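You operate a simulated robot arm through the tools that you are given. There is no shell and no other tool.

You are at the controls of a simulated robot arm. One attempt, no reset.

## Task
Clamp the cleft stub in the vice and glue the patch on its end.
Fine: wind the vice open first, stub down in the throat, jaws holding before the glue; dauber back. Set down upright: red glue dauber. A coat counts when it lies all over at full strength: go over it till it gets no stronger.

The check looks at the end state, three seconds after you hand in, the way a careful person would. Anything else that was tipped, shoved, dropped, spilled or broken makes it a failure.

## Robot
A 6-joint arm with a two-finger parallel gripper, fixed in place. Base frame: the origin is at the foot of the arm, x ahead of it, y to its left, z up; the work surface is at about z = 0.82. Units: m, rad, N and s.
With the tool pointing down near the work surface it reaches from about 0.32 to 0.7 m from the base axis. Its first joint turns from -2.897 to 2.897 rad. Payload 4.1 kg.
The TCP is the grasp point between the finger pads, 0.023 m short of the fingertips. In the tool frame z runs along the fingers and y along their closing line. Largest opening 0.094 m; finger width 0.038, thickness 0.01; the body of the gripper, 0.054 by 0.096 m, starts 0.039 m behind the TCP.
Orientation is that of the tool frame in the base frame, as a unit quaternion [w, x, y, z]. With the fingers straight down and closing along the base's y, the tool's x points along the base's -x, its y along +y and its z along -z.

## Interface
- The arm moves only by the tool jog_arm. Its argument "steps" is a list of rows, each a list of 7 numbers: the turn, a rotation vector about the tool's x, y, z in rad, then the shift along the tool's x, y, z in m, then the opening, from 0 (shut) to 1 (fully open). In form: [[rx, ry, rz, tx, ty, tz, grip], ...]. A call has 1 to 20 rows; each row shifts and turns the commanded pose from where the row before left it, along the tool's axes as they then stand. Rows are played at 5 a second. More than 0.05 m and 0.15 rad between two rows, or a gripper value outside its range, and nothing of the call is played. Where a pose cannot be reached the arm comes as near as it can. A force on the tool above 90 N (or 10 N above the force at the start of the call, whichever is more), or a blocked arm, ends the call early, and 0.2 s more pass. Each finger travels about 0.045 m/s and halts on what it meets, pressing with about 23 N; the grip force reading is that of the motor and also rises with nothing between the fingers. The clock runs only during rows and for 0.2 s after the last one: add rows that do not move to give the fingers time. The reply holds the time, the measured pose of the TCP, the force on the tool along the base axes, the opening and the grip force, in the units named above and with some noise, with the torque about the TCP (base axes, N m) and any sound that the robot's microphone picked up, and new pictures: "show" is both (left out), scene, wrist or none.
- Cameras (640 x 400 px; columns grow to the right, rows downward): "scene" is fixed at [0.3994, -0.66, 1.4321]; the picture's right is [0.93, 0.38, 0.00], its down [0.24, -0.59, -0.77] and it looks along [-0.29, 0.72, -0.64] (base axes); focal length 258 px, centre (320, 200). "wrist" rides on the gripper at [0.086, 0.016, -0.075] in the tool frame; the picture's right is [-0.18, 0.98, 0.00], its down [-0.58, -0.11, -0.81] and it looks along [-0.79, -0.15, 0.59] (tool axes); focal length 243 px, centre (320, 200). There is no depth. A picture from a camera that has moved, and an enlarged one, comes with that camera's place and axes in the base frame and with its lens. The place of the scene camera against the robot may be out by one fixed shift of up to 0.018 m in any direction.
- slide_trunk(by): slides the trunk up (or, below 0, down) by that many m; the arm rides with it, the base frame stays. It gives what a move gives, with no picture.
- inspect(camera, box): a new picture of the part [left, top, right, bottom] of that camera's present view, enlarged. It takes no simulated time.
- sign_off(): hands the job in; it is judged then, once.

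Nothing tells you positions but the pictures and the camera data. Unless the task says otherwise, let go and move clear before handing in.

The tools are called after "Call:" as a command line: name --pt "numbers of a row" for each row, then --argument value for the rest, lists and objects as JSON in quotes. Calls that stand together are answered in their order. jog_arm: Moves the arm, as the interface text tells. Its arguments: {"type":"object","properties":{"steps":{"type":"array","items":{"type":"array","items":{"type":"number"}}},"show":{"type":"string","enum":["both","scene","wrist","none"]}},"required":["steps"]} The other tools are called the same way: slide_trunk (by) slides the trunk up or down; inspect (camera, box) takes an enlarged picture of a part of a camera's view; sign_off () hands the job in.

At the start:

```text
t: 0.0
eef_pos: [0.1519, -0.3477, 1.2191]
orientation: [0.0, 0.0, 1.0, 0.0]
contact_force: [0.6, -0.7, -0.4]
wrist_torque: [0.03, 0.0, -0.02]
finger_gap: 0.094
finger_force: 0.1
trunk travel left (down, up): [-0.475, 0.115]
```

scene: 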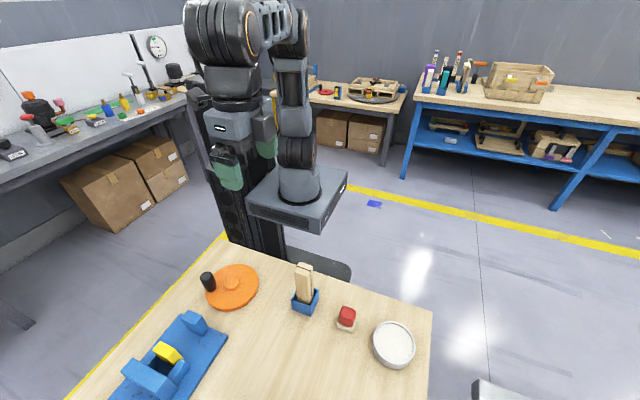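
wrist: 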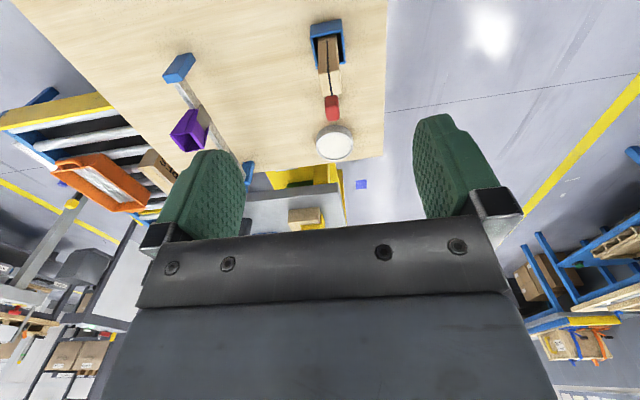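

I see the workbench with a blue vice at lower left, an orange crank wheel with a black knob, a blue stand holding a cleft wooden stub, a red dauber on something, and a white round dish. I'll take enlarged looks before moving.

Call:
inspect --camera "scene" --box '[60, 240, 260, 400]'

Call:
inspect --camera "scene" --box '[260, 240, 440, 380]'

Call:
inspect --camera "wrist" --box '[140, 0, 400, 200]'

```text
2.50 times, centred on (160, 320) of scene
camera zoom: at [0.3994, -0.66, 1.4321], right [0.93, 0.38, 0.0], down [0.24, -0.59, -0.77], along [-0.29, 0.72, -0.64], focal length 645 px, centre (720, -100)
```

zoom: 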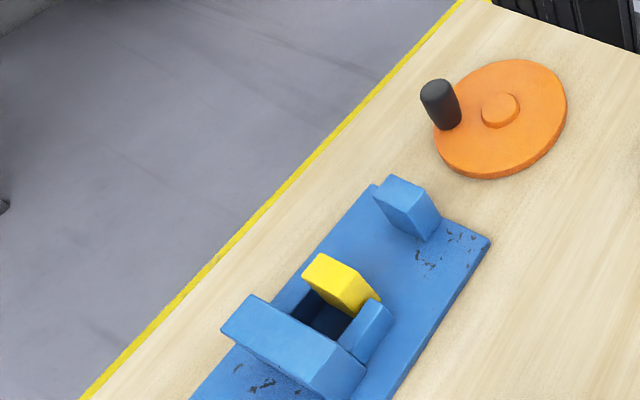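

```text
2.86 times, centred on (350, 310) of scene
camera zoom: at [0.3994, -0.66, 1.4321], right [0.93, 0.38, 0.0], down [0.24, -0.59, -0.77], along [-0.29, 0.72, -0.64], focal length 737 px, centre (234, -114)
```

zoom: 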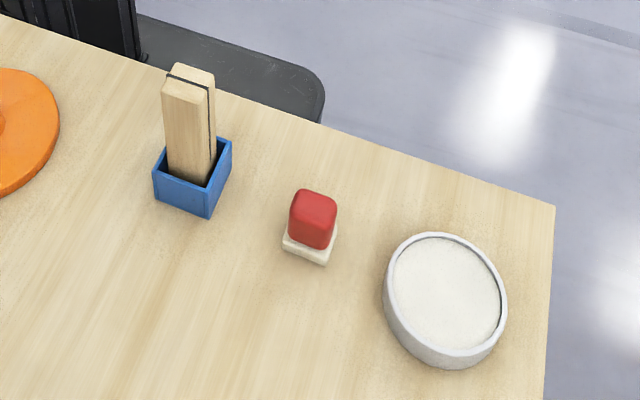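

```text
2.00 times, centred on (270, 100) of wrist
camera zoom: at [0.0668, -0.3325, 1.2934], right [0.18, 0.98, 0.0], down [0.58, -0.11, 0.81], along [0.79, -0.15, -0.59], focal length 485 px, centre (420, 400)
```

zoom: 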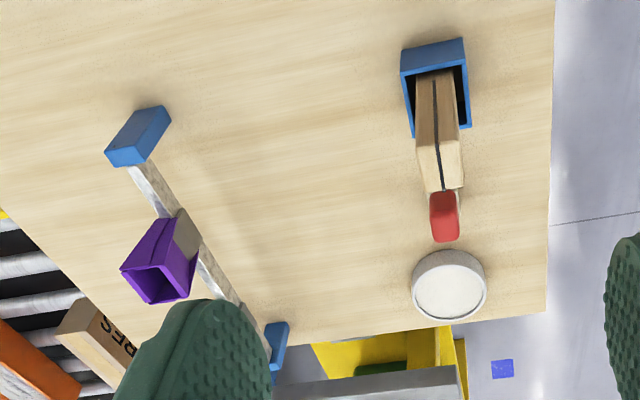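

The table lies to the robot's right: vice near (0.02, -0.61), wheel near (0.05, -0.39), stub holder near (0.24, -0.35), then the red dauber and the glue dish further along +x. I'll turn the wrist camera toward the vice to see it closer.

Call:
jog_arm --pt "0 0 0 0.025 -0.0125 0.03 1" --pt "0 0 0 0.025 -0.0125 0.03 1" --pt "0 0 0 0.025 -0.0125 0.03 1" --pt "0 0 0 0.025 -0.0125 0.03 1" --pt "0 0 0.1428 0 0 0 1" --pt "0 0 0.1428 0 0 0 1" --pt "0 0 0.1428 0 0 0 1" --pt "0 0 0.1428 0 0 0 1" --pt "0 0 0.1428 0 0 0 1" --pt "0 0 0.1428 0 0 0 1" --pt "0 0 0.1428 0 0 0 1" --pt "0 0 0.1428 0 0 0 1" --pt "0 0 0.1428 0 0 0 1" --pt "0 0 0.1428 0 0 0 1" --pt "0 0 0.1428 0 0 0 1" --pt "0 0 0 0 0 0 1" --show "both"

```text
t: 3.4
eef_pos: [0.0518, -0.3978, 1.1004]
orientation: [0.0, 0.708, 0.707, 0.0]
contact_force: [0.3, 0.5, 0.3]
wrist_torque: [-0.03, -0.01, 0.0]
finger_gap: 0.0938
finger_force: 0.0
trunk travel left (down, up): [-0.475, 0.115]
camera wrist: at [0.0692, -0.3121, 1.1734], right [0.98, -0.19, 0.0], down [-0.11, -0.58, 0.81], along [-0.15, -0.79, -0.59], focal length 243 px, centre (320, 200)
```

scene: 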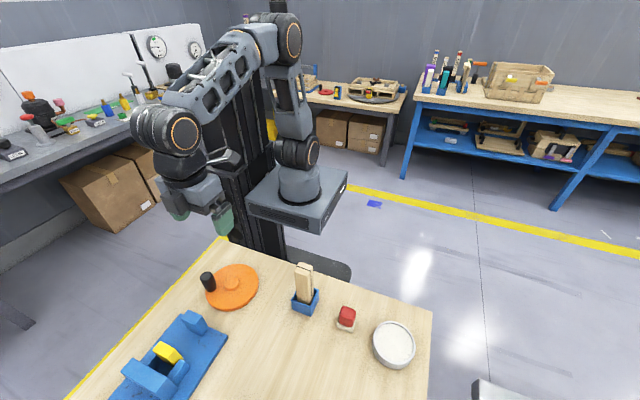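
wrist: 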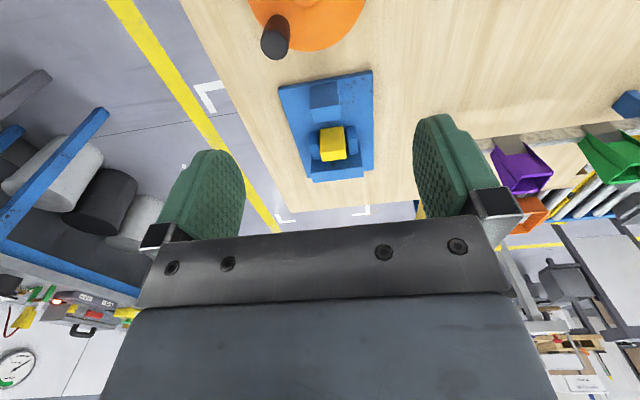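

Call:
inspect --camera "wrist" --box '[240, 0, 400, 100]'

Call:
inspect --camera "wrist" --box '[260, 60, 400, 190]'

Call:
inspect --camera "scene" --box '[100, 300, 240, 400]'

```text
4.00 times, centred on (320, 50) of wrist
camera zoom: at [0.0692, -0.3121, 1.1734], right [0.98, -0.19, 0.0], down [-0.11, -0.58, 0.81], along [-0.15, -0.79, -0.59], focal length 970 px, centre (320, 800)
```

zoom: 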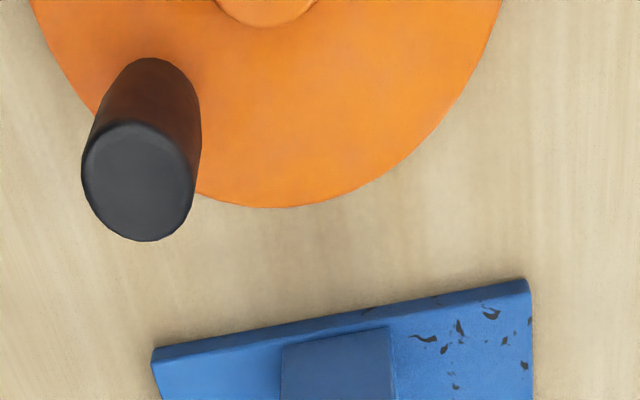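

```text
3.08 times, centred on (330, 125) of wrist
camera zoom: at [0.0692, -0.3121, 1.1734], right [0.98, -0.19, 0.0], down [-0.11, -0.58, 0.81], along [-0.15, -0.79, -0.59], focal length 746 px, centre (289, 431)
```

zoom: 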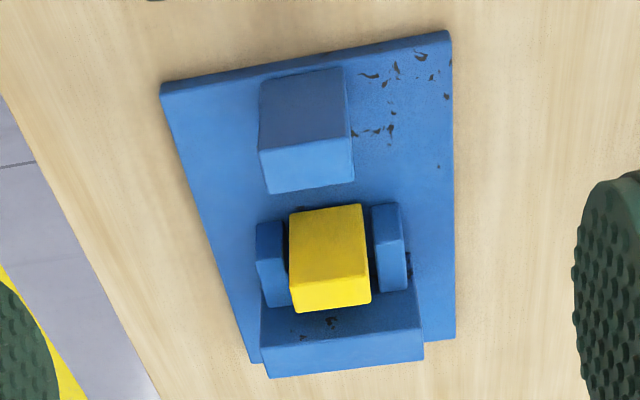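

```text
4.00 times, centred on (170, 350) of scene
camera zoom: at [0.3994, -0.66, 1.4321], right [0.93, 0.38, 0.0], down [0.24, -0.59, -0.77], along [-0.29, 0.72, -0.64], focal length 1032 px, centre (920, -400)
```

zoom: 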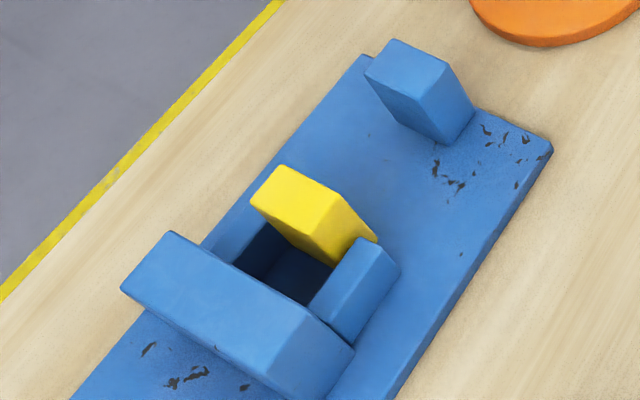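

The vice has a fixed jaw on the far side, two cheeks, and the yellow moving jaw. It looks to be driven by the flat orange wheel, centred around (0.04, -0.39) with its knob near (0.00, -0.41). Next I'll look at the stub, dauber and dish from the robot's side.

Call:
jog_arm --pt "0 0 0 0.0247 0.0413 0 1" --pt "0 0 0 0.0247 0.0413 0 1" --pt "0 0 0 0.0247 0.0413 0 1" --pt "0 0 0 0.0247 0.0413 0 1" --pt "0 0 0 0.0247 0.0413 0 1" --pt "0 0 0 0.0247 0.0413 0 1" --pt "0 0 0 0 0 0 1" --show "wrist"

```text
t: 5.0
eef_pos: [0.2996, -0.2491, 1.1]
orientation: [0.0, 0.707, 0.707, 0.0]
contact_force: [0.4, -0.5, -0.3]
wrist_torque: [0.03, 0.03, -0.03]
finger_gap: 0.0938
finger_force: 0.1
trunk travel left (down, up): [-0.475, 0.115]
camera wrist: at [0.3162, -0.1638, 1.1741], right [0.98, -0.18, 0.0], down [-0.11, -0.58, 0.81], along [-0.15, -0.79, -0.59], focal length 243 px, centre (320, 200)
```

wrist: 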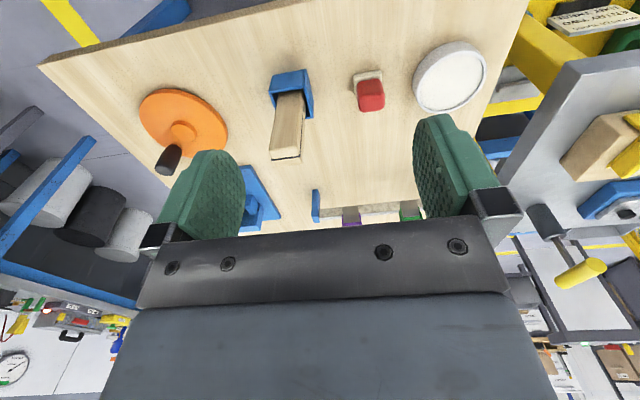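

Call:
inspect --camera "wrist" --box '[240, 50, 340, 170]'

Call:
inspect --camera "wrist" --box '[330, 30, 500, 130]'

Call:
inspect --camera "scene" --box '[270, 250, 370, 340]'

```text
3.33 times, centred on (290, 110) of wrist
camera zoom: at [0.3162, -0.1638, 1.1741], right [0.98, -0.18, 0.0], down [-0.11, -0.58, 0.81], along [-0.15, -0.79, -0.59], focal length 809 px, centre (420, 500)
```

zoom: 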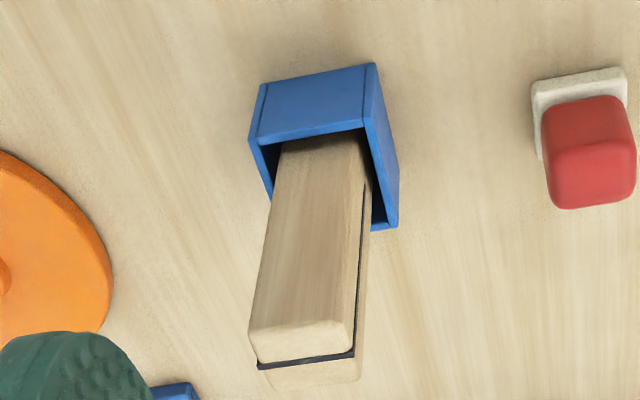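

```text
3.76 times, centred on (415, 80) of wrist
camera zoom: at [0.3162, -0.1638, 1.1741], right [0.98, -0.18, 0.0], down [-0.11, -0.58, 0.81], along [-0.15, -0.79, -0.59], focal length 913 px, centre (-38, 652)
```

zoom: 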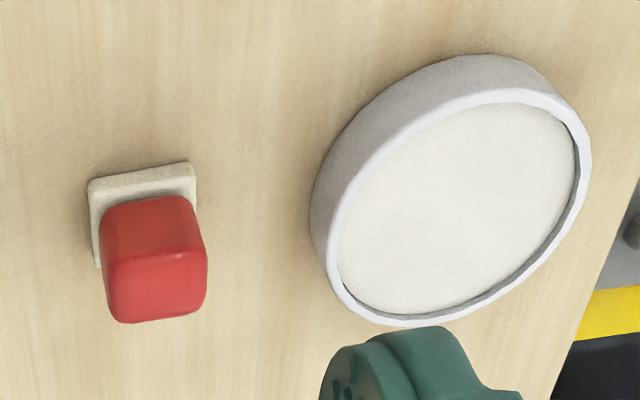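

```text
4.44 times, centred on (320, 295) of scene
camera zoom: at [0.3994, -0.66, 1.4321], right [0.93, 0.38, 0.0], down [0.24, -0.59, -0.77], along [-0.29, 0.72, -0.64], focal length 1147 px, centre (320, -222)
```

zoom: 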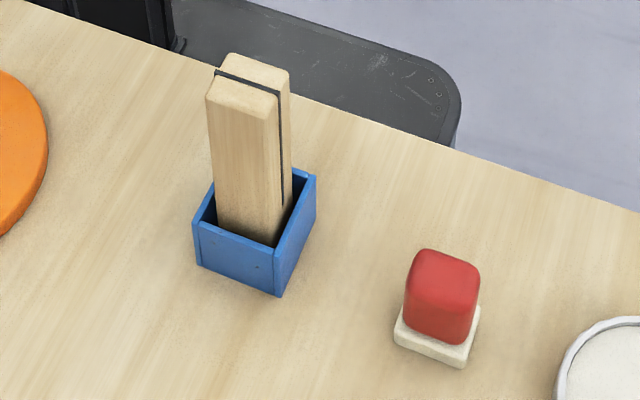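

The stub stands in an open blue holder with its slit running roughly along base x. I'll move over it for a close look at its top end.

Call:
jog_arm --pt "0 0 0 -0.027 -0.018 -0.007 1" --pt "0 0 0 -0.027 -0.018 -0.007 1" --pt "0 0 0 -0.026 -0.019 -0.006 1" --pt "0 0 0 0 0 0 1" --show "wrist"

Call:
inspect --camera "wrist" --box '[260, 0, 420, 110]'

```text
t: 6.0
eef_pos: [0.2456, -0.3305, 1.1159]
orientation: [0.0, 0.706, 0.708, 0.0]
contact_force: [-0.7, -0.1, 0.0]
wrist_torque: [0.01, -0.02, 0.0]
finger_gap: 0.0942
finger_force: 0.1
trunk travel left (down, up): [-0.475, 0.115]
camera wrist: at [0.2609, -0.2447, 1.1909], right [0.98, -0.18, 0.0], down [-0.11, -0.58, 0.81], along [-0.15, -0.79, -0.59], focal length 243 px, centre (320, 200)
```

wrist: 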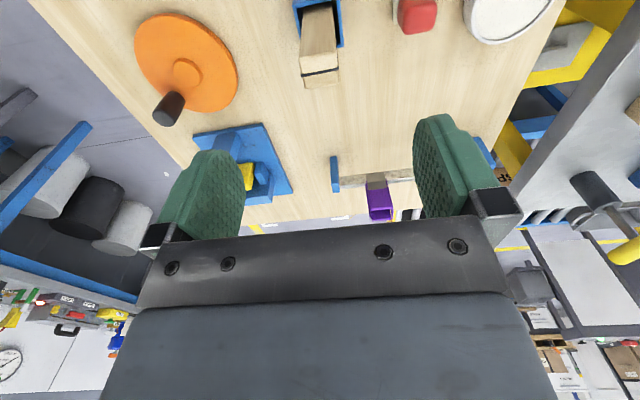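

```text
3.64 times, centred on (340, 55) of wrist
camera zoom: at [0.2609, -0.2447, 1.1909], right [0.98, -0.18, 0.0], down [-0.11, -0.58, 0.81], along [-0.15, -0.79, -0.59], focal length 882 px, centre (247, 727)
```

zoom: 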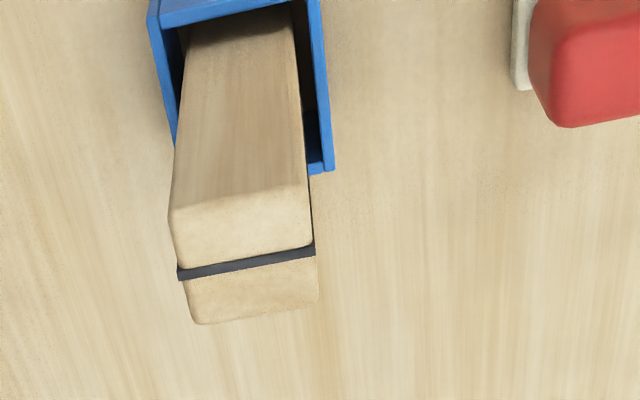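

The stub is square to the base axes, centred near (0.241, -0.351), about 0.032 by 0.028, with its top at z≈0.967. The vice throat is near (0.042, -0.60) and its gap of about 0.023 is too small for the stub. I'll get a closer look at the wheel and knob before gripping.

Call:
jog_arm --pt "0 0 0 -0.0029 -0.0411 0.0192 1" --pt "0 0 0 -0.0029 -0.0411 0.0192 1" --pt "0 0 0 -0.0029 -0.0411 0.0192 1" --pt "0 0 0 -0.0029 -0.0411 0.0192 1" --pt "0 0 0 -0.0029 -0.0411 0.0192 1" --pt "0 0 0 0 0 0 1" --show "wrist"

Call:
inspect --camera "wrist" --box '[220, 10, 430, 190]'

```text
t: 7.4
eef_pos: [0.0384, -0.3427, 1.0258]
orientation: [0.0, 0.707, 0.707, 0.0]
contact_force: [-0.2, -1.0, 0.4]
wrist_torque: [-0.02, 0.03, -0.03]
finger_gap: 0.0939
finger_force: 0.1
trunk travel left (down, up): [-0.475, 0.115]
camera wrist: at [0.0551, -0.2574, 1.0988], right [0.98, -0.18, 0.0], down [-0.11, -0.58, 0.81], along [-0.15, -0.79, -0.59], focal length 243 px, centre (320, 200)
```

wrist: 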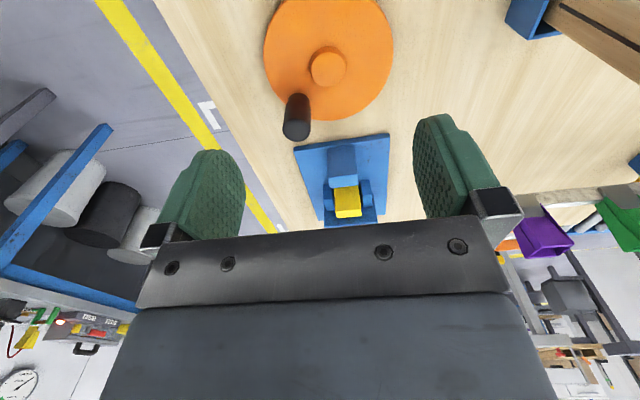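

```text
2.22 times, centred on (325, 100) of wrist
camera zoom: at [0.0551, -0.2574, 1.0988], right [0.98, -0.18, 0.0], down [-0.11, -0.58, 0.81], along [-0.15, -0.79, -0.59], focal length 539 px, centre (309, 422)
```

zoom: 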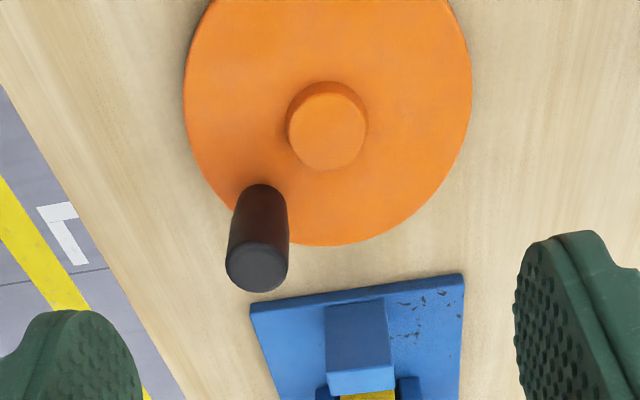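

The wheel centre comes out at (0.042, -0.378). The knob is at (0.003, -0.409) with its top at z≈0.894, so the crank radius is about 0.05. I'll hover over the knob with a reduced opening.

Call:
jog_arm --pt "0 0 0 -0.0221 -0.0119 0.0253 0.65" --pt "0 0 0 -0.0221 -0.0119 0.0253 0.65" --pt "0 0 0 -0.0221 -0.0119 0.0253 0.65" --pt "0 0 0 0 0 0 0.65" --show "both"

```text
t: 8.4
eef_pos: [0.0045, -0.4118, 0.9474]
orientation: [0.0, 0.707, 0.707, 0.001]
contact_force: [-0.2, -0.4, 0.1]
wrist_torque: [0.03, -0.01, 0.0]
finger_gap: 0.0612
finger_force: 0.1
trunk travel left (down, up): [-0.475, 0.115]
camera wrist: at [0.0204, -0.3265, 1.0204], right [0.98, -0.18, 0.0], down [-0.11, -0.58, 0.81], along [-0.15, -0.79, -0.59], focal length 243 px, centre (320, 200)
```

scene: 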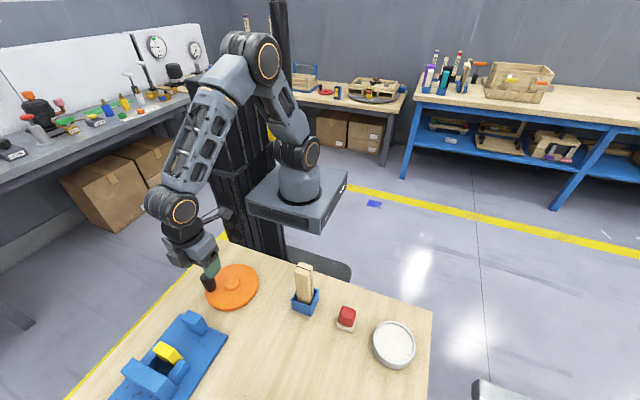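
wrist: 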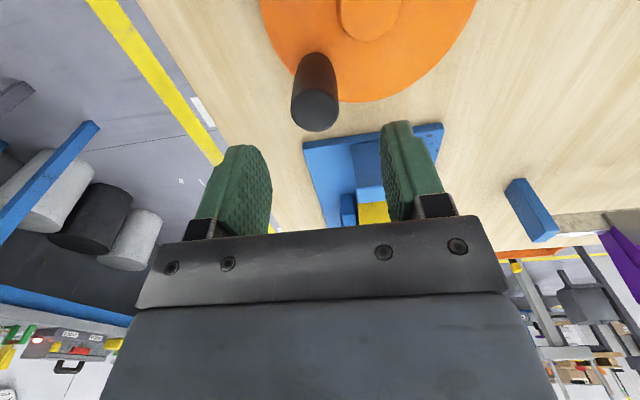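

The knob sits between the fingers' projection as planned. I'll lower onto it and close.

Call:
jog_arm --pt "0 0 0 0.0004 -0.0006 0.0224 0.65" --pt "0 0 0 0.0004 -0.0006 0.0224 0.65" --pt "0 0 0 0 0 0.0222 0.65" --pt "0 0 0 0 0 0 0.65" --pt "0 0 0 0 0 0 0.2" --pt "0 0 0 0 0 0 0.2" --pt "0 0 0 0 0 0 0.2" --pt "0 0 0 0 0 0 0.2" --show "both"

```text
t: 10.2
eef_pos: [0.0015, -0.4094, 0.8796]
orientation: [0.0, 0.707, 0.707, 0.001]
contact_force: [-1.9, -1.2, -5.3]
wrist_torque: [-0.39, 0.03, 0.04]
finger_gap: 0.0299
finger_force: 45.2
trunk travel left (down, up): [-0.475, 0.115]
camera wrist: at [0.0189, -0.3239, 0.9532], right [0.98, -0.18, 0.0], down [-0.11, -0.58, 0.81], along [-0.15, -0.79, -0.59], focal length 243 px, centre (320, 200)
```

scene: 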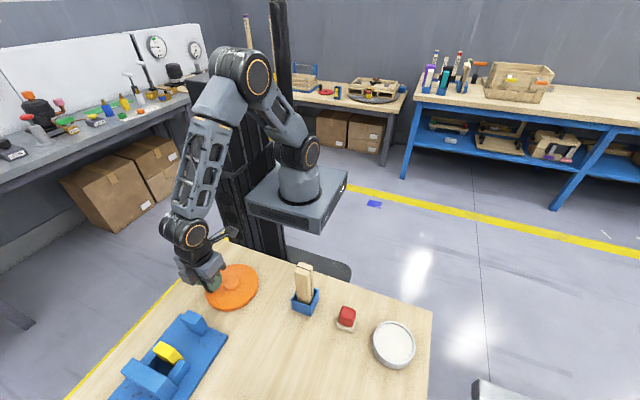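
wrist: 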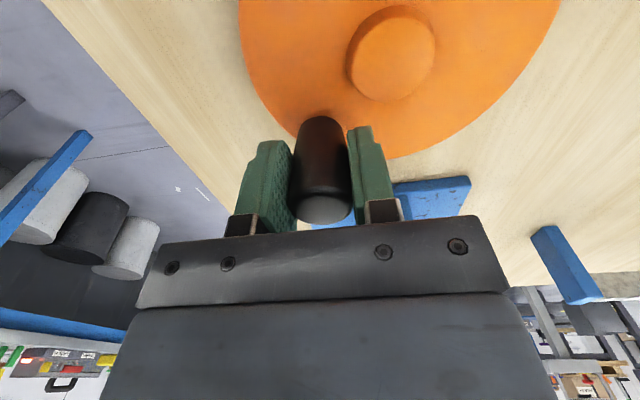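

The knob is gripped with a gap of 0.030. I'll turn it about 30° counterclockwise as a trial and watch the forces and the yellow jaw.

Call:
jog_arm --pt "0 0 0 -0.0062 0.0066 0 0.2" --pt "0 0 0 -0.005 0.0075 0 0.2" --pt "0 0 0 -0.0036 0.0083 0 0.2" --pt "0 0 0 0 0 0 0.2" --show "both"

Call:
inspect --camera "scene" --box '[100, 250, 270, 400]'

```text
t: 11.2
eef_pos: [0.0259, -0.425, 0.8798]
orientation: [-0.001, 0.707, 0.707, 0.0]
contact_force: [-0.9, -2.5, -16.4]
wrist_torque: [-1.22, 0.03, -0.03]
finger_gap: 0.0296
finger_force: 44.8
trunk travel left (down, up): [-0.475, 0.115]
camera wrist: at [0.0429, -0.3396, 0.9534], right [0.98, -0.18, 0.0], down [-0.11, -0.58, 0.81], along [-0.15, -0.79, -0.59], focal length 243 px, centre (320, 200)
```

scene: 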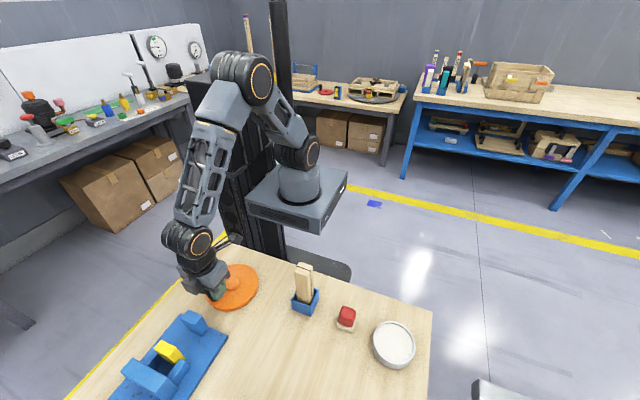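
wrist: 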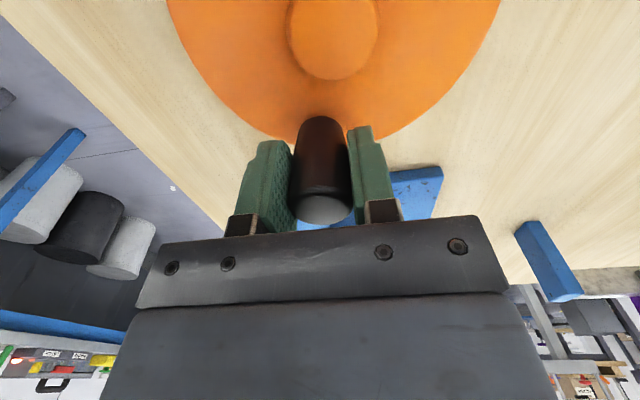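

```text
2.67 times, centred on (185, 325) of scene
camera zoom: at [0.3994, -0.66, 1.4321], right [0.93, 0.38, 0.0], down [0.24, -0.59, -0.77], along [-0.29, 0.72, -0.64], focal length 688 px, centre (680, -133)
```

zoom: 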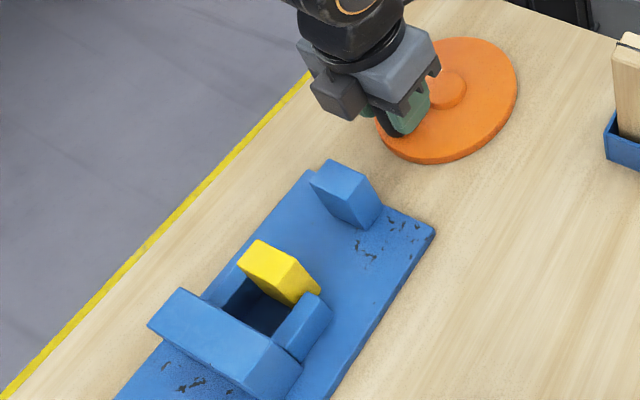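

Call:
inspect --camera "scene" --box '[100, 300, 240, 400]'

```text
4.00 times, centred on (170, 350) of scene
camera zoom: at [0.3994, -0.66, 1.4321], right [0.93, 0.38, 0.0], down [0.24, -0.59, -0.77], along [-0.29, 0.72, -0.64], focal length 1032 px, centre (920, -400)
```

zoom: 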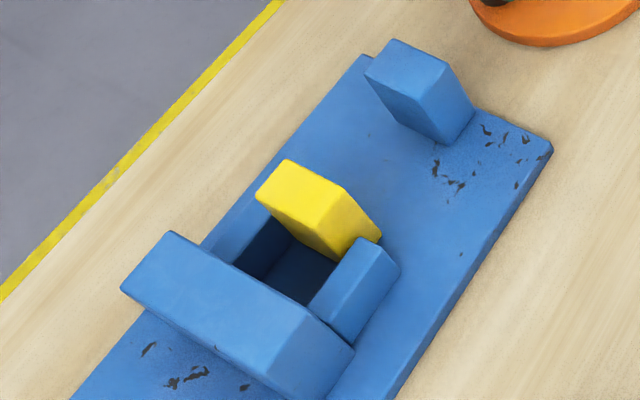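

Counterclockwise opens the vice, with the jaw moving roughly 3–4 mm for 30°. A vertical load of -16 N has built up, so I'll release briefly to relax it and check the knob's position.

Call:
jog_arm --pt "0 0 0 0 0 0 0.45" --pt "0 0 0 0 0 0 0.45" --show "wrist"

Call:
inspect --camera "wrist" --box '[220, 0, 420, 240]'

```text
t: 11.8
eef_pos: [0.0256, -0.4247, 0.8804]
orientation: [0.0, 0.707, 0.707, 0.0]
contact_force: [0.7, -0.3, 0.7]
wrist_torque: [-0.03, 0.0, 0.0]
finger_gap: 0.0422
finger_force: 0.0
trunk travel left (down, up): [-0.475, 0.115]
camera wrist: at [0.0427, -0.3391, 0.9544], right [0.98, -0.18, 0.0], down [-0.11, -0.58, 0.81], along [-0.15, -0.79, -0.59], focal length 243 px, centre (320, 200)
```

wrist: 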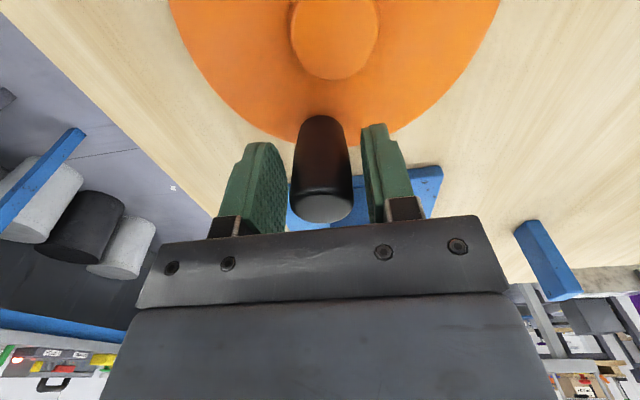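

```text
1.67 times, centred on (320, 120) of wrist
camera zoom: at [0.0427, -0.3391, 0.9544], right [0.98, -0.18, 0.0], down [-0.11, -0.58, 0.81], along [-0.15, -0.79, -0.59], focal length 404 px, centre (320, 333)
```

zoom: 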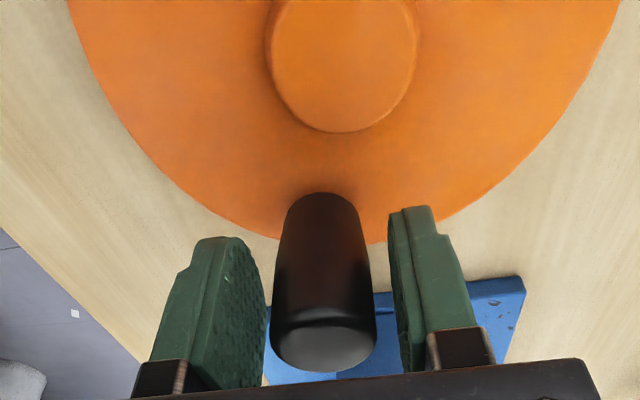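

With the fingers open the load dropped to zero, and the wheel stays where I leave it. I'll keep the fingers as a loose cage and push the knob round counterclockwise, since that avoids the clamping stress.

Call:
jog_arm --pt "0 0 0 0 0 0 0.37" --pt "0 0 0 -0.0026 0.0122 0 0.37" --pt "0 0 0 0.0002 0.0104 0 0.37" --pt "0 0 0 0.0023 0.0102 0 0.37" --pt "0 0 0 0.0043 0.0095 0 0.37" --pt "0 0 0 0 0 0 0.37" --show "both"

Call:
inspect --camera "scene" --box '[100, 300, 240, 400]'

```text
t: 13.2
eef_pos: [0.0689, -0.4204, 0.881]
orientation: [-0.001, 0.707, 0.707, 0.0]
contact_force: [-0.6, 0.2, -0.5]
wrist_torque: [-0.02, -0.01, 0.05]
finger_gap: 0.0353
finger_force: 0.1
trunk travel left (down, up): [-0.475, 0.115]
camera wrist: at [0.0854, -0.3346, 0.9548], right [0.98, -0.18, 0.0], down [-0.11, -0.58, 0.81], along [-0.15, -0.79, -0.59], focal length 243 px, centre (320, 200)
```

scene: 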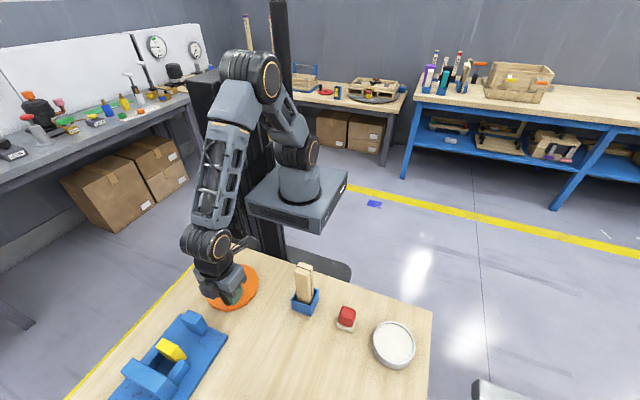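
wrist: 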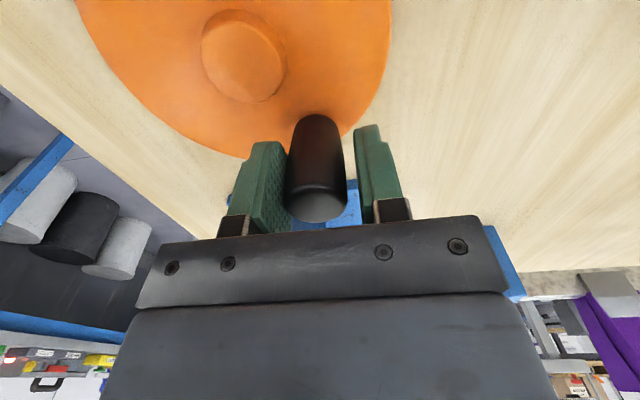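

```text
4.00 times, centred on (170, 350) of scene
camera zoom: at [0.3994, -0.66, 1.4321], right [0.93, 0.38, 0.0], down [0.24, -0.59, -0.77], along [-0.29, 0.72, -0.64], focal length 1032 px, centre (920, -400)
```

zoom: 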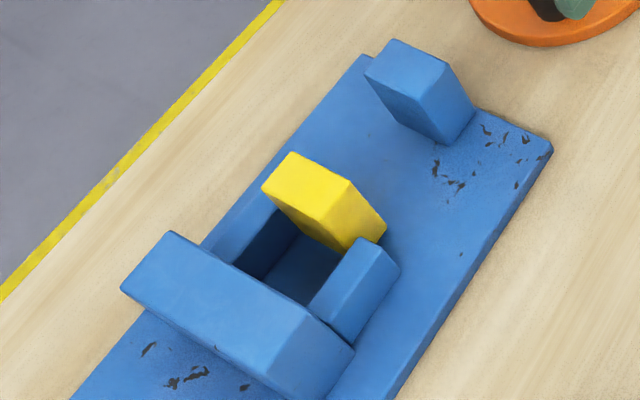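

The jaw keeps opening and the gap is now about 0.028. I'll turn the cage by 60° so it pushes along the tangent again and continue for another 60°.

Call:
jog_arm --pt "0 0 -0.1496 0 0 0 0.37" --pt "0 0 -0.1496 0 0 0 0.37" --pt "0 0 -0.1496 0 0 0 0.37" --pt "0 0 -0.1496 0 0 0 0.37" --pt "0 0 -0.1496 0 0 0 0.37" --pt "0 0 -0.1496 0 0 0 0.37" --pt "0 0 -0.1496 0 0 0 0.37" --pt "0 0 0 -0.0044 0.0099 0 0.37" --pt "0 0 0 -0.0023 0.0106 0 0.37" --pt "0 0 0 0 0.0109 0 0.37" --pt "0 0 0 0.0023 0.0106 0 0.37" --pt "0 0 0 0.0044 0.0099 0 0.37" --pt "0 0 0 0 0 0 0.37" --show "both"

Call:
inspect --camera "scene" --box '[100, 300, 240, 400]'

```text
t: 16.0
eef_pos: [0.0907, -0.3753, 0.8807]
orientation: [0.0, 0.259, 0.966, 0.0]
contact_force: [-0.4, -0.2, 0.0]
wrist_torque: [-0.04, -0.05, -0.04]
finger_gap: 0.035
finger_force: 0.0
trunk travel left (down, up): [-0.475, 0.115]
camera wrist: at [0.025, -0.3188, 0.9538], right [0.65, 0.76, 0.0], down [0.45, -0.38, 0.81], along [0.61, -0.52, -0.59], focal length 243 px, centre (320, 200)
```

scene: 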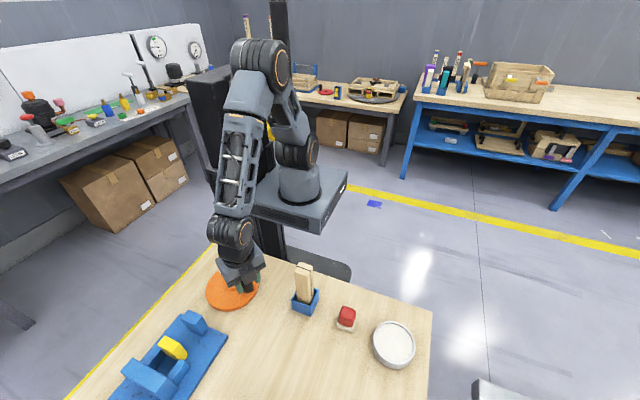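
wrist: 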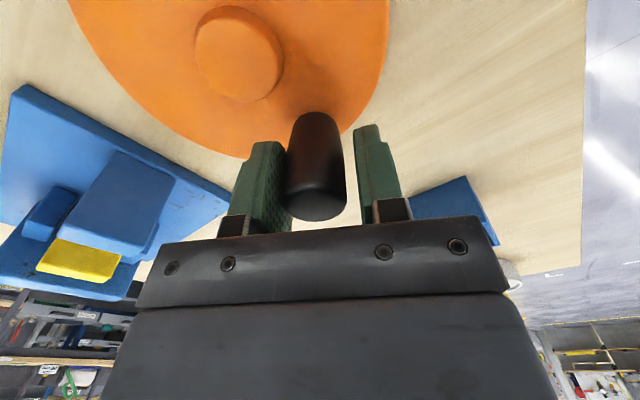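

```text
4.00 times, centred on (170, 350) of scene
camera zoom: at [0.3994, -0.66, 1.4321], right [0.93, 0.38, 0.0], down [0.24, -0.59, -0.77], along [-0.29, 0.72, -0.64], focal length 1032 px, centre (920, -400)
```

zoom: 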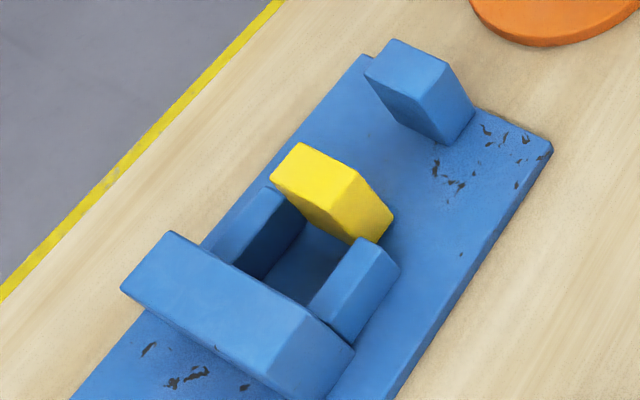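

The gap is around 0.033. I'll repeat the same motion for another 60°.

Call:
jog_arm --pt "0 0 -0.1496 0 0 0 0.37" --pt "0 0 -0.1496 0 0 0 0.37" --pt "0 0 -0.1496 0 0 0 0.37" --pt "0 0 -0.1496 0 0 0 0.37" --pt "0 0 -0.1496 0 0 0 0.37" --pt "0 0 -0.1496 0 0 0 0.37" --pt "0 0 -0.1496 0 0 0 0.37" --pt "0 0 0 -0.0044 0.0099 0 0.37" --pt "0 0 0 -0.0023 0.0106 0 0.37" --pt "0 0 0 0 0.0109 0 0.37" --pt "0 0 0 0.0023 0.0106 0 0.37" --pt "0 0 0 0.0044 0.0099 0 0.37" --pt "0 0 0 0 0 0 0.37" --show "both"

Call:
inspect --camera "scene" --box '[100, 300, 240, 400]'

```text
t: 18.8
eef_pos: [0.0661, -0.3299, 0.8803]
orientation: [0.0, -0.259, 0.966, 0.0]
contact_force: [0.6, -0.3, -0.8]
wrist_torque: [0.01, 0.02, 0.0]
finger_gap: 0.035
finger_force: 0.4
trunk travel left (down, up): [-0.475, 0.115]
camera wrist: at [-0.0155, -0.3604, 0.954], right [-0.33, 0.94, 0.0], down [0.56, 0.2, 0.81], along [0.76, 0.27, -0.59], focal length 243 px, centre (320, 200)
```

scene: 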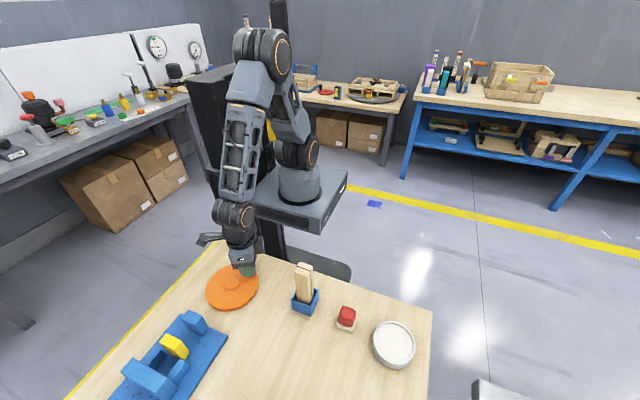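
wrist: 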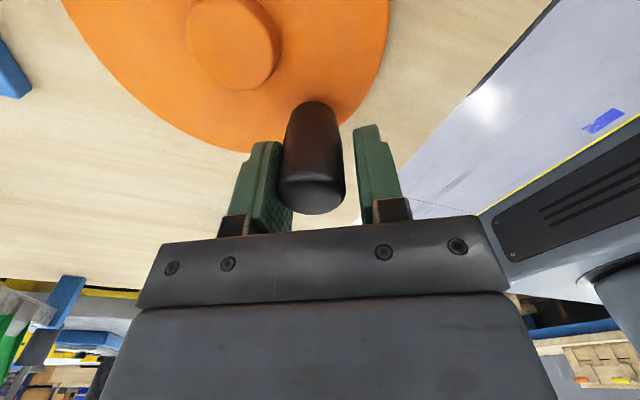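

```text
4.00 times, centred on (170, 350) of scene
camera zoom: at [0.3994, -0.66, 1.4321], right [0.93, 0.38, 0.0], down [0.24, -0.59, -0.77], along [-0.29, 0.72, -0.64], focal length 1032 px, centre (920, -400)
```

zoom: 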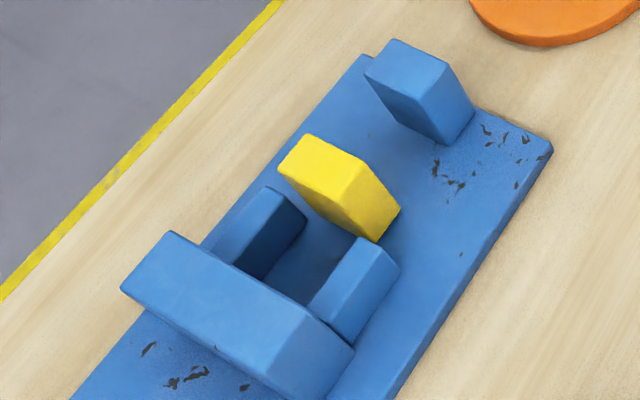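

The jaw has cleared the cheeks and the gap is about 0.037 for a 0.028 stub. I'll lift off the knob, turn the tool back to closing along x, and look into the throat from above.

Call:
jog_arm --pt "0 0 0 0 0 -0.045 0.37" --pt "0 0 0 0 0 -0.045 0.37" --pt "0 0 0 0 0 -0.045 0.5" --pt "0 0 0 0 0 -0.045 0.8" --pt "0 0 0.1496 0 0 0 1" --pt "0 0 0.1496 0 0 0 1" --pt "0 0 0.1496 0 0 0 1" --pt "0 0 0.1496 0 0 0 1" --pt "0 0 0.1496 0 0 0 1" --pt "0 0 0.1496 0 0 0 1" --pt "0 0 0.1496 0 0 0 1" --pt "0 0 0.1496 0 0 0 1" --pt "0 0 0.1496 0 0 0 1" --pt "0 0 0.1496 0 0 0 1" --pt "0 0 0.1496 0 0 0 1" --pt "0 0 0.1496 0 0 0 1" --pt "0 0 0.1496 0 0 0 1" --pt "0 0 0.1496 0 0 0 1" --show "none"

Call:
jog_arm --pt "0 0 0 -0.0475 -0.006 0 1" --pt "0 0 0 -0.0475 -0.006 0 1" --pt "0 0 0 -0.0475 -0.006 0 1" --pt "0 0 0 -0.0475 -0.006 0 1" --pt "0 0 0 0 0 0 1" --show "both"

Call:
inspect --camera "wrist" --box '[250, 10, 410, 190]'

```text
t: 22.6
eef_pos: [0.0683, -0.33, 1.0596]
orientation: [0.0, 0.707, 0.707, 0.0]
contact_force: [0.1, 0.6, 0.0]
wrist_torque: [-0.01, -0.01, 0.01]
finger_gap: 0.0941
finger_force: 0.0
trunk travel left (down, up): [-0.475, 0.115]
```

```text
t: 23.8
eef_pos: [0.044, -0.5187, 1.0609]
orientation: [0.0, 0.707, 0.707, -0.001]
contact_force: [0.2, -0.5, 0.6]
wrist_torque: [-0.02, 0.01, 0.02]
finger_gap: 0.0937
finger_force: 0.1
trunk travel left (down, up): [-0.475, 0.115]
camera wrist: at [0.0608, -0.4331, 1.1349], right [0.98, -0.18, 0.0], down [-0.11, -0.58, 0.81], along [-0.15, -0.79, -0.59], focal length 243 px, centre (320, 200)
```

scene: 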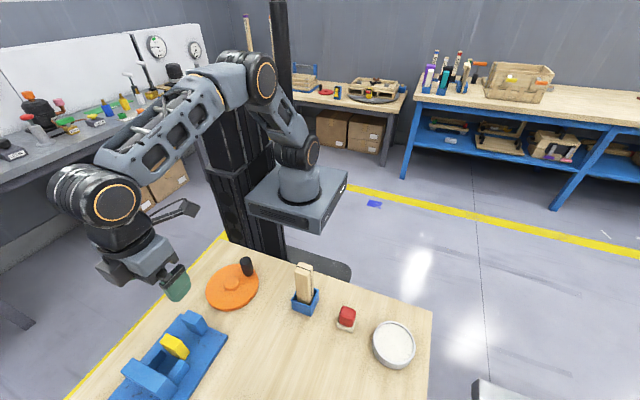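
wrist: 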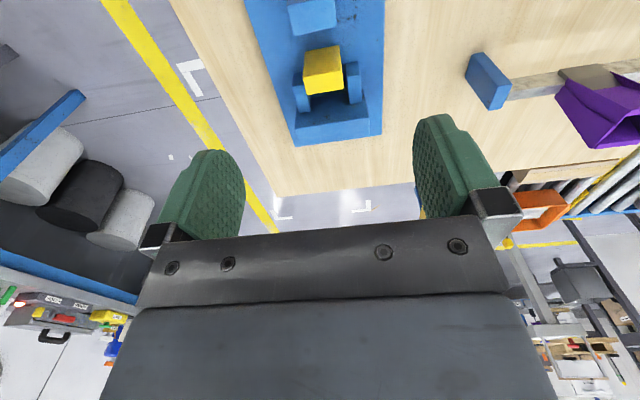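

```text
2.22 times, centred on (330, 100) of wrist
camera zoom: at [0.0608, -0.4331, 1.1349], right [0.98, -0.18, 0.0], down [-0.11, -0.58, 0.81], along [-0.15, -0.79, -0.59], focal length 539 px, centre (298, 422)
```

zoom: 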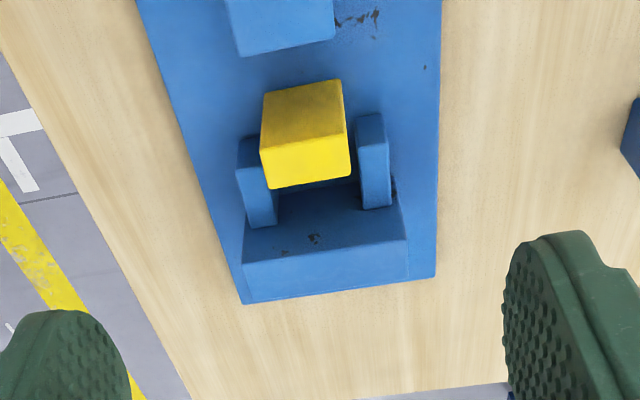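

The throat spans x≈0.017–0.065, with the fixed jaw face at y≈-0.612 and the moving jaw at y≈-0.572, so the gap is about 0.040. Next I'll go over the stub to pick it up, fingers closing along x so the slit isn't squeezed.

Call:
jog_arm --pt "0 0 0 0.02825 0.033 0 1" --pt "0 0 0 0.02825 0.033 0 1" --pt "0 0 0 0.02825 0.033 0 1" --pt "0 0 0 0.02825 0.033 0 1" --pt "0 0 0 0.02825 0.033 0 1" --pt "0 0 0 0.02825 0.033 0 0.8" --pt "0 0 0 0 0 0 0.7" --pt "0 0 0 0 0 0 0.7" --show "both"

Call:
inspect --camera "wrist" --box '[240, 0, 400, 140]'

```text
t: 25.6
eef_pos: [0.2405, -0.3522, 1.0598]
orientation: [0.001, 0.707, 0.707, 0.0]
contact_force: [-0.3, 0.2, -0.1]
wrist_torque: [0.04, 0.01, 0.01]
finger_gap: 0.066
finger_force: 0.1
trunk travel left (down, up): [-0.475, 0.115]
camera wrist: at [0.2568, -0.2667, 1.1336], right [0.98, -0.18, 0.0], down [-0.11, -0.58, 0.81], along [-0.15, -0.79, -0.59], focal length 243 px, centre (320, 200)
```

scene: 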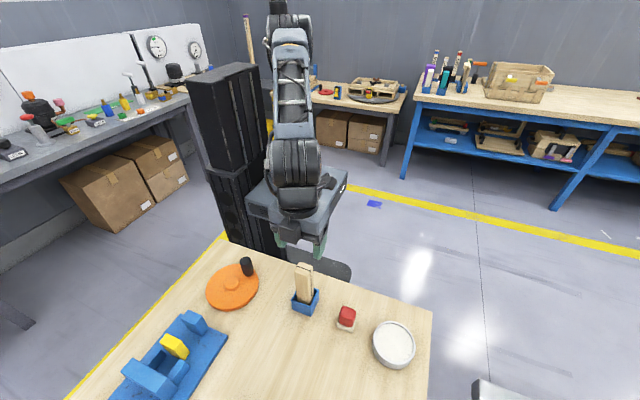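
wrist: 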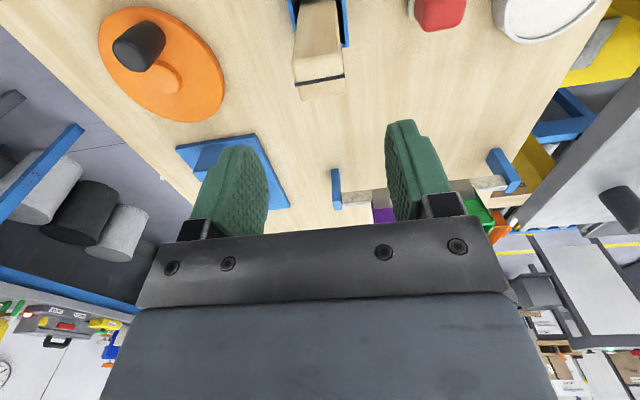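

```text
2.86 times, centred on (320, 70) of wrist
camera zoom: at [0.2568, -0.2667, 1.1336], right [0.98, -0.18, 0.0], down [-0.11, -0.58, 0.81], along [-0.15, -0.79, -0.59], focal length 693 px, centre (320, 571)
```

zoom: 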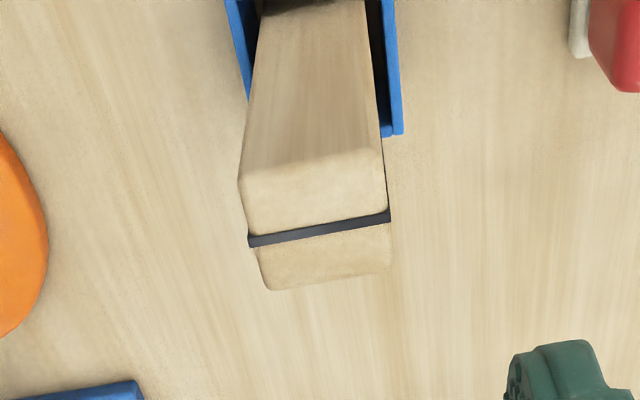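

The stub's top face is centred at (0.241, -0.3505), directly under the TCP. I'll lower around it and close.

Call:
jog_arm --pt "0 0 0 0.0005 0 0.03 0.7" --pt "0 0 0 0 0 0.03 0.7" --pt "0 0 0 0 0 0.03 0.7" --pt "0 0 0 0 0 0.03 0.7" --pt "0 0 0 0 0 0 0.7" --pt "0 0 0 0 0 0 0.2" --pt "0 0 0 0 0 0 0.2" --pt "0 0 0 0 0 0 0.2" --pt "0 0 0 0 0 0 0.2" --pt "0 0 0 0 0 0 0.2" --show "both"

```text
t: 27.8
eef_pos: [0.2423, -0.3507, 0.9423]
orientation: [0.0, 0.707, 0.707, 0.0]
contact_force: [-0.2, 0.3, -0.2]
wrist_torque: [0.0, -0.02, -0.01]
finger_gap: 0.0335
finger_force: 23.1
trunk travel left (down, up): [-0.475, 0.115]
camera wrist: at [0.2594, -0.2649, 1.0154], right [0.98, -0.18, 0.0], down [-0.11, -0.58, 0.81], along [-0.15, -0.79, -0.59], focal length 243 px, centre (320, 200)
```

scene: 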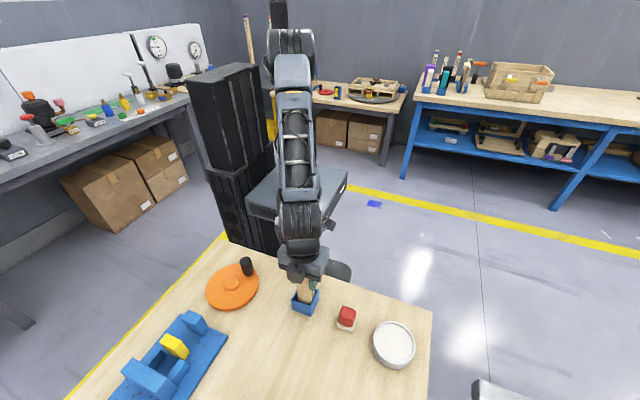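
wrist: 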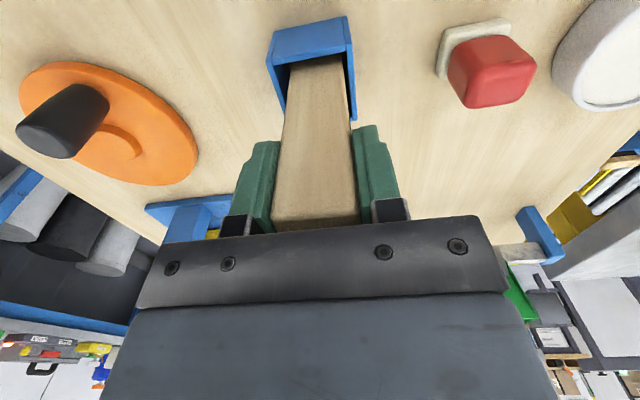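

The stub is held with a gap of 0.0335. I'll lift it straight up out of the holder.

Call:
jog_arm --pt "0 0 0 0 0 -0.015 0.2" --pt "0 0 0 0 0 -0.025 0.2" --pt "0 0 0 0 0 -0.03 0.2" --pt "0 0 0 0 0 -0.03 0.2" --pt "0 0 0 0 0 -0.03 0.2" --pt "0 0 0 0 0 0 0.2" --show "both"

Call:
inspect --camera "scene" --box '[250, 220, 370, 330]'

Call:
inspect --camera "wrist" --box '[220, 0, 420, 240]'

```text
t: 29.2
eef_pos: [0.2427, -0.3515, 1.0716]
orientation: [0.0, 0.707, 0.707, 0.001]
contact_force: [-0.7, 0.0, -0.5]
wrist_torque: [0.01, -0.04, 0.01]
finger_gap: 0.0337
finger_force: 23.3
trunk travel left (down, up): [-0.475, 0.115]
camera wrist: at [0.2609, -0.2661, 1.1454], right [0.98, -0.18, 0.0], down [-0.11, -0.58, 0.81], along [-0.15, -0.79, -0.59], focal length 243 px, centre (320, 200)
```

scene: 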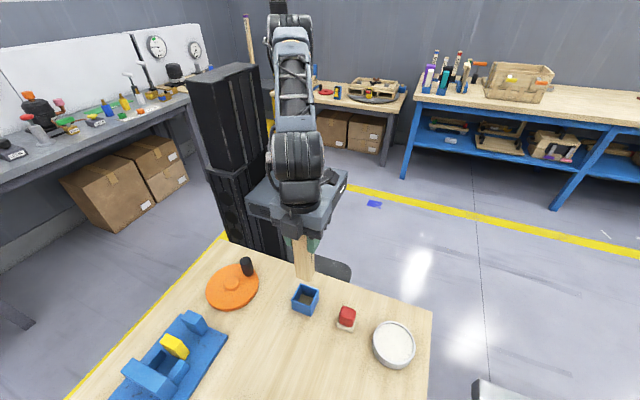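
wrist: 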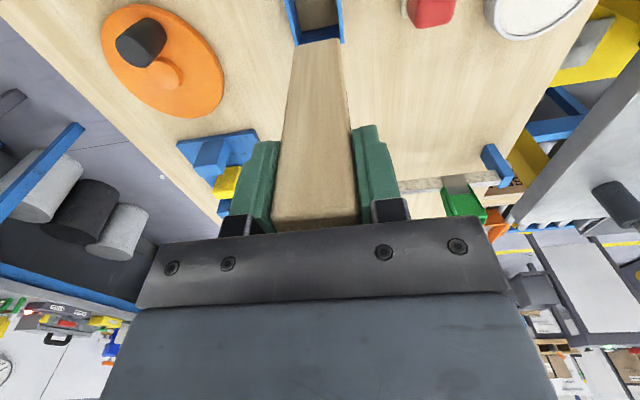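

```text
3.64 times, centred on (310, 275) of scene
camera zoom: at [0.3994, -0.66, 1.4321], right [0.93, 0.38, 0.0], down [0.24, -0.59, -0.77], along [-0.29, 0.72, -0.64], focal length 938 px, centre (356, -73)
```

zoom: 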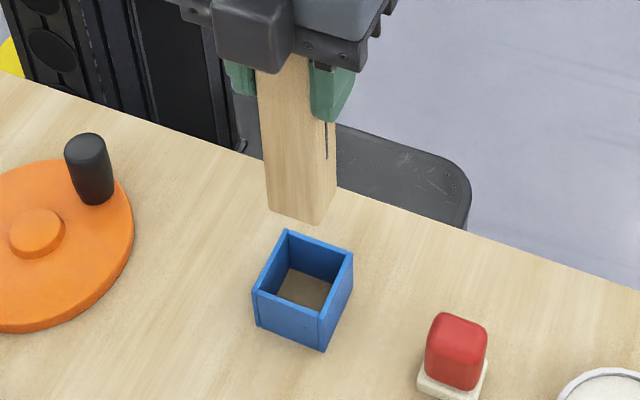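

```text
1.67 times, centred on (320, 120) of wrist
camera zoom: at [0.2609, -0.2661, 1.1454], right [0.98, -0.18, 0.0], down [-0.11, -0.58, 0.81], along [-0.15, -0.79, -0.59], focal length 404 px, centre (320, 333)
```

zoom: 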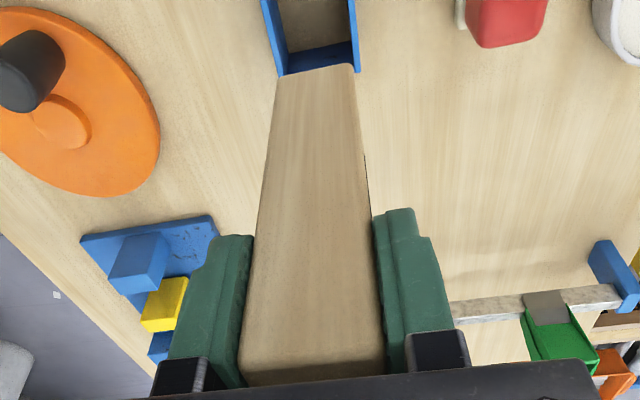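

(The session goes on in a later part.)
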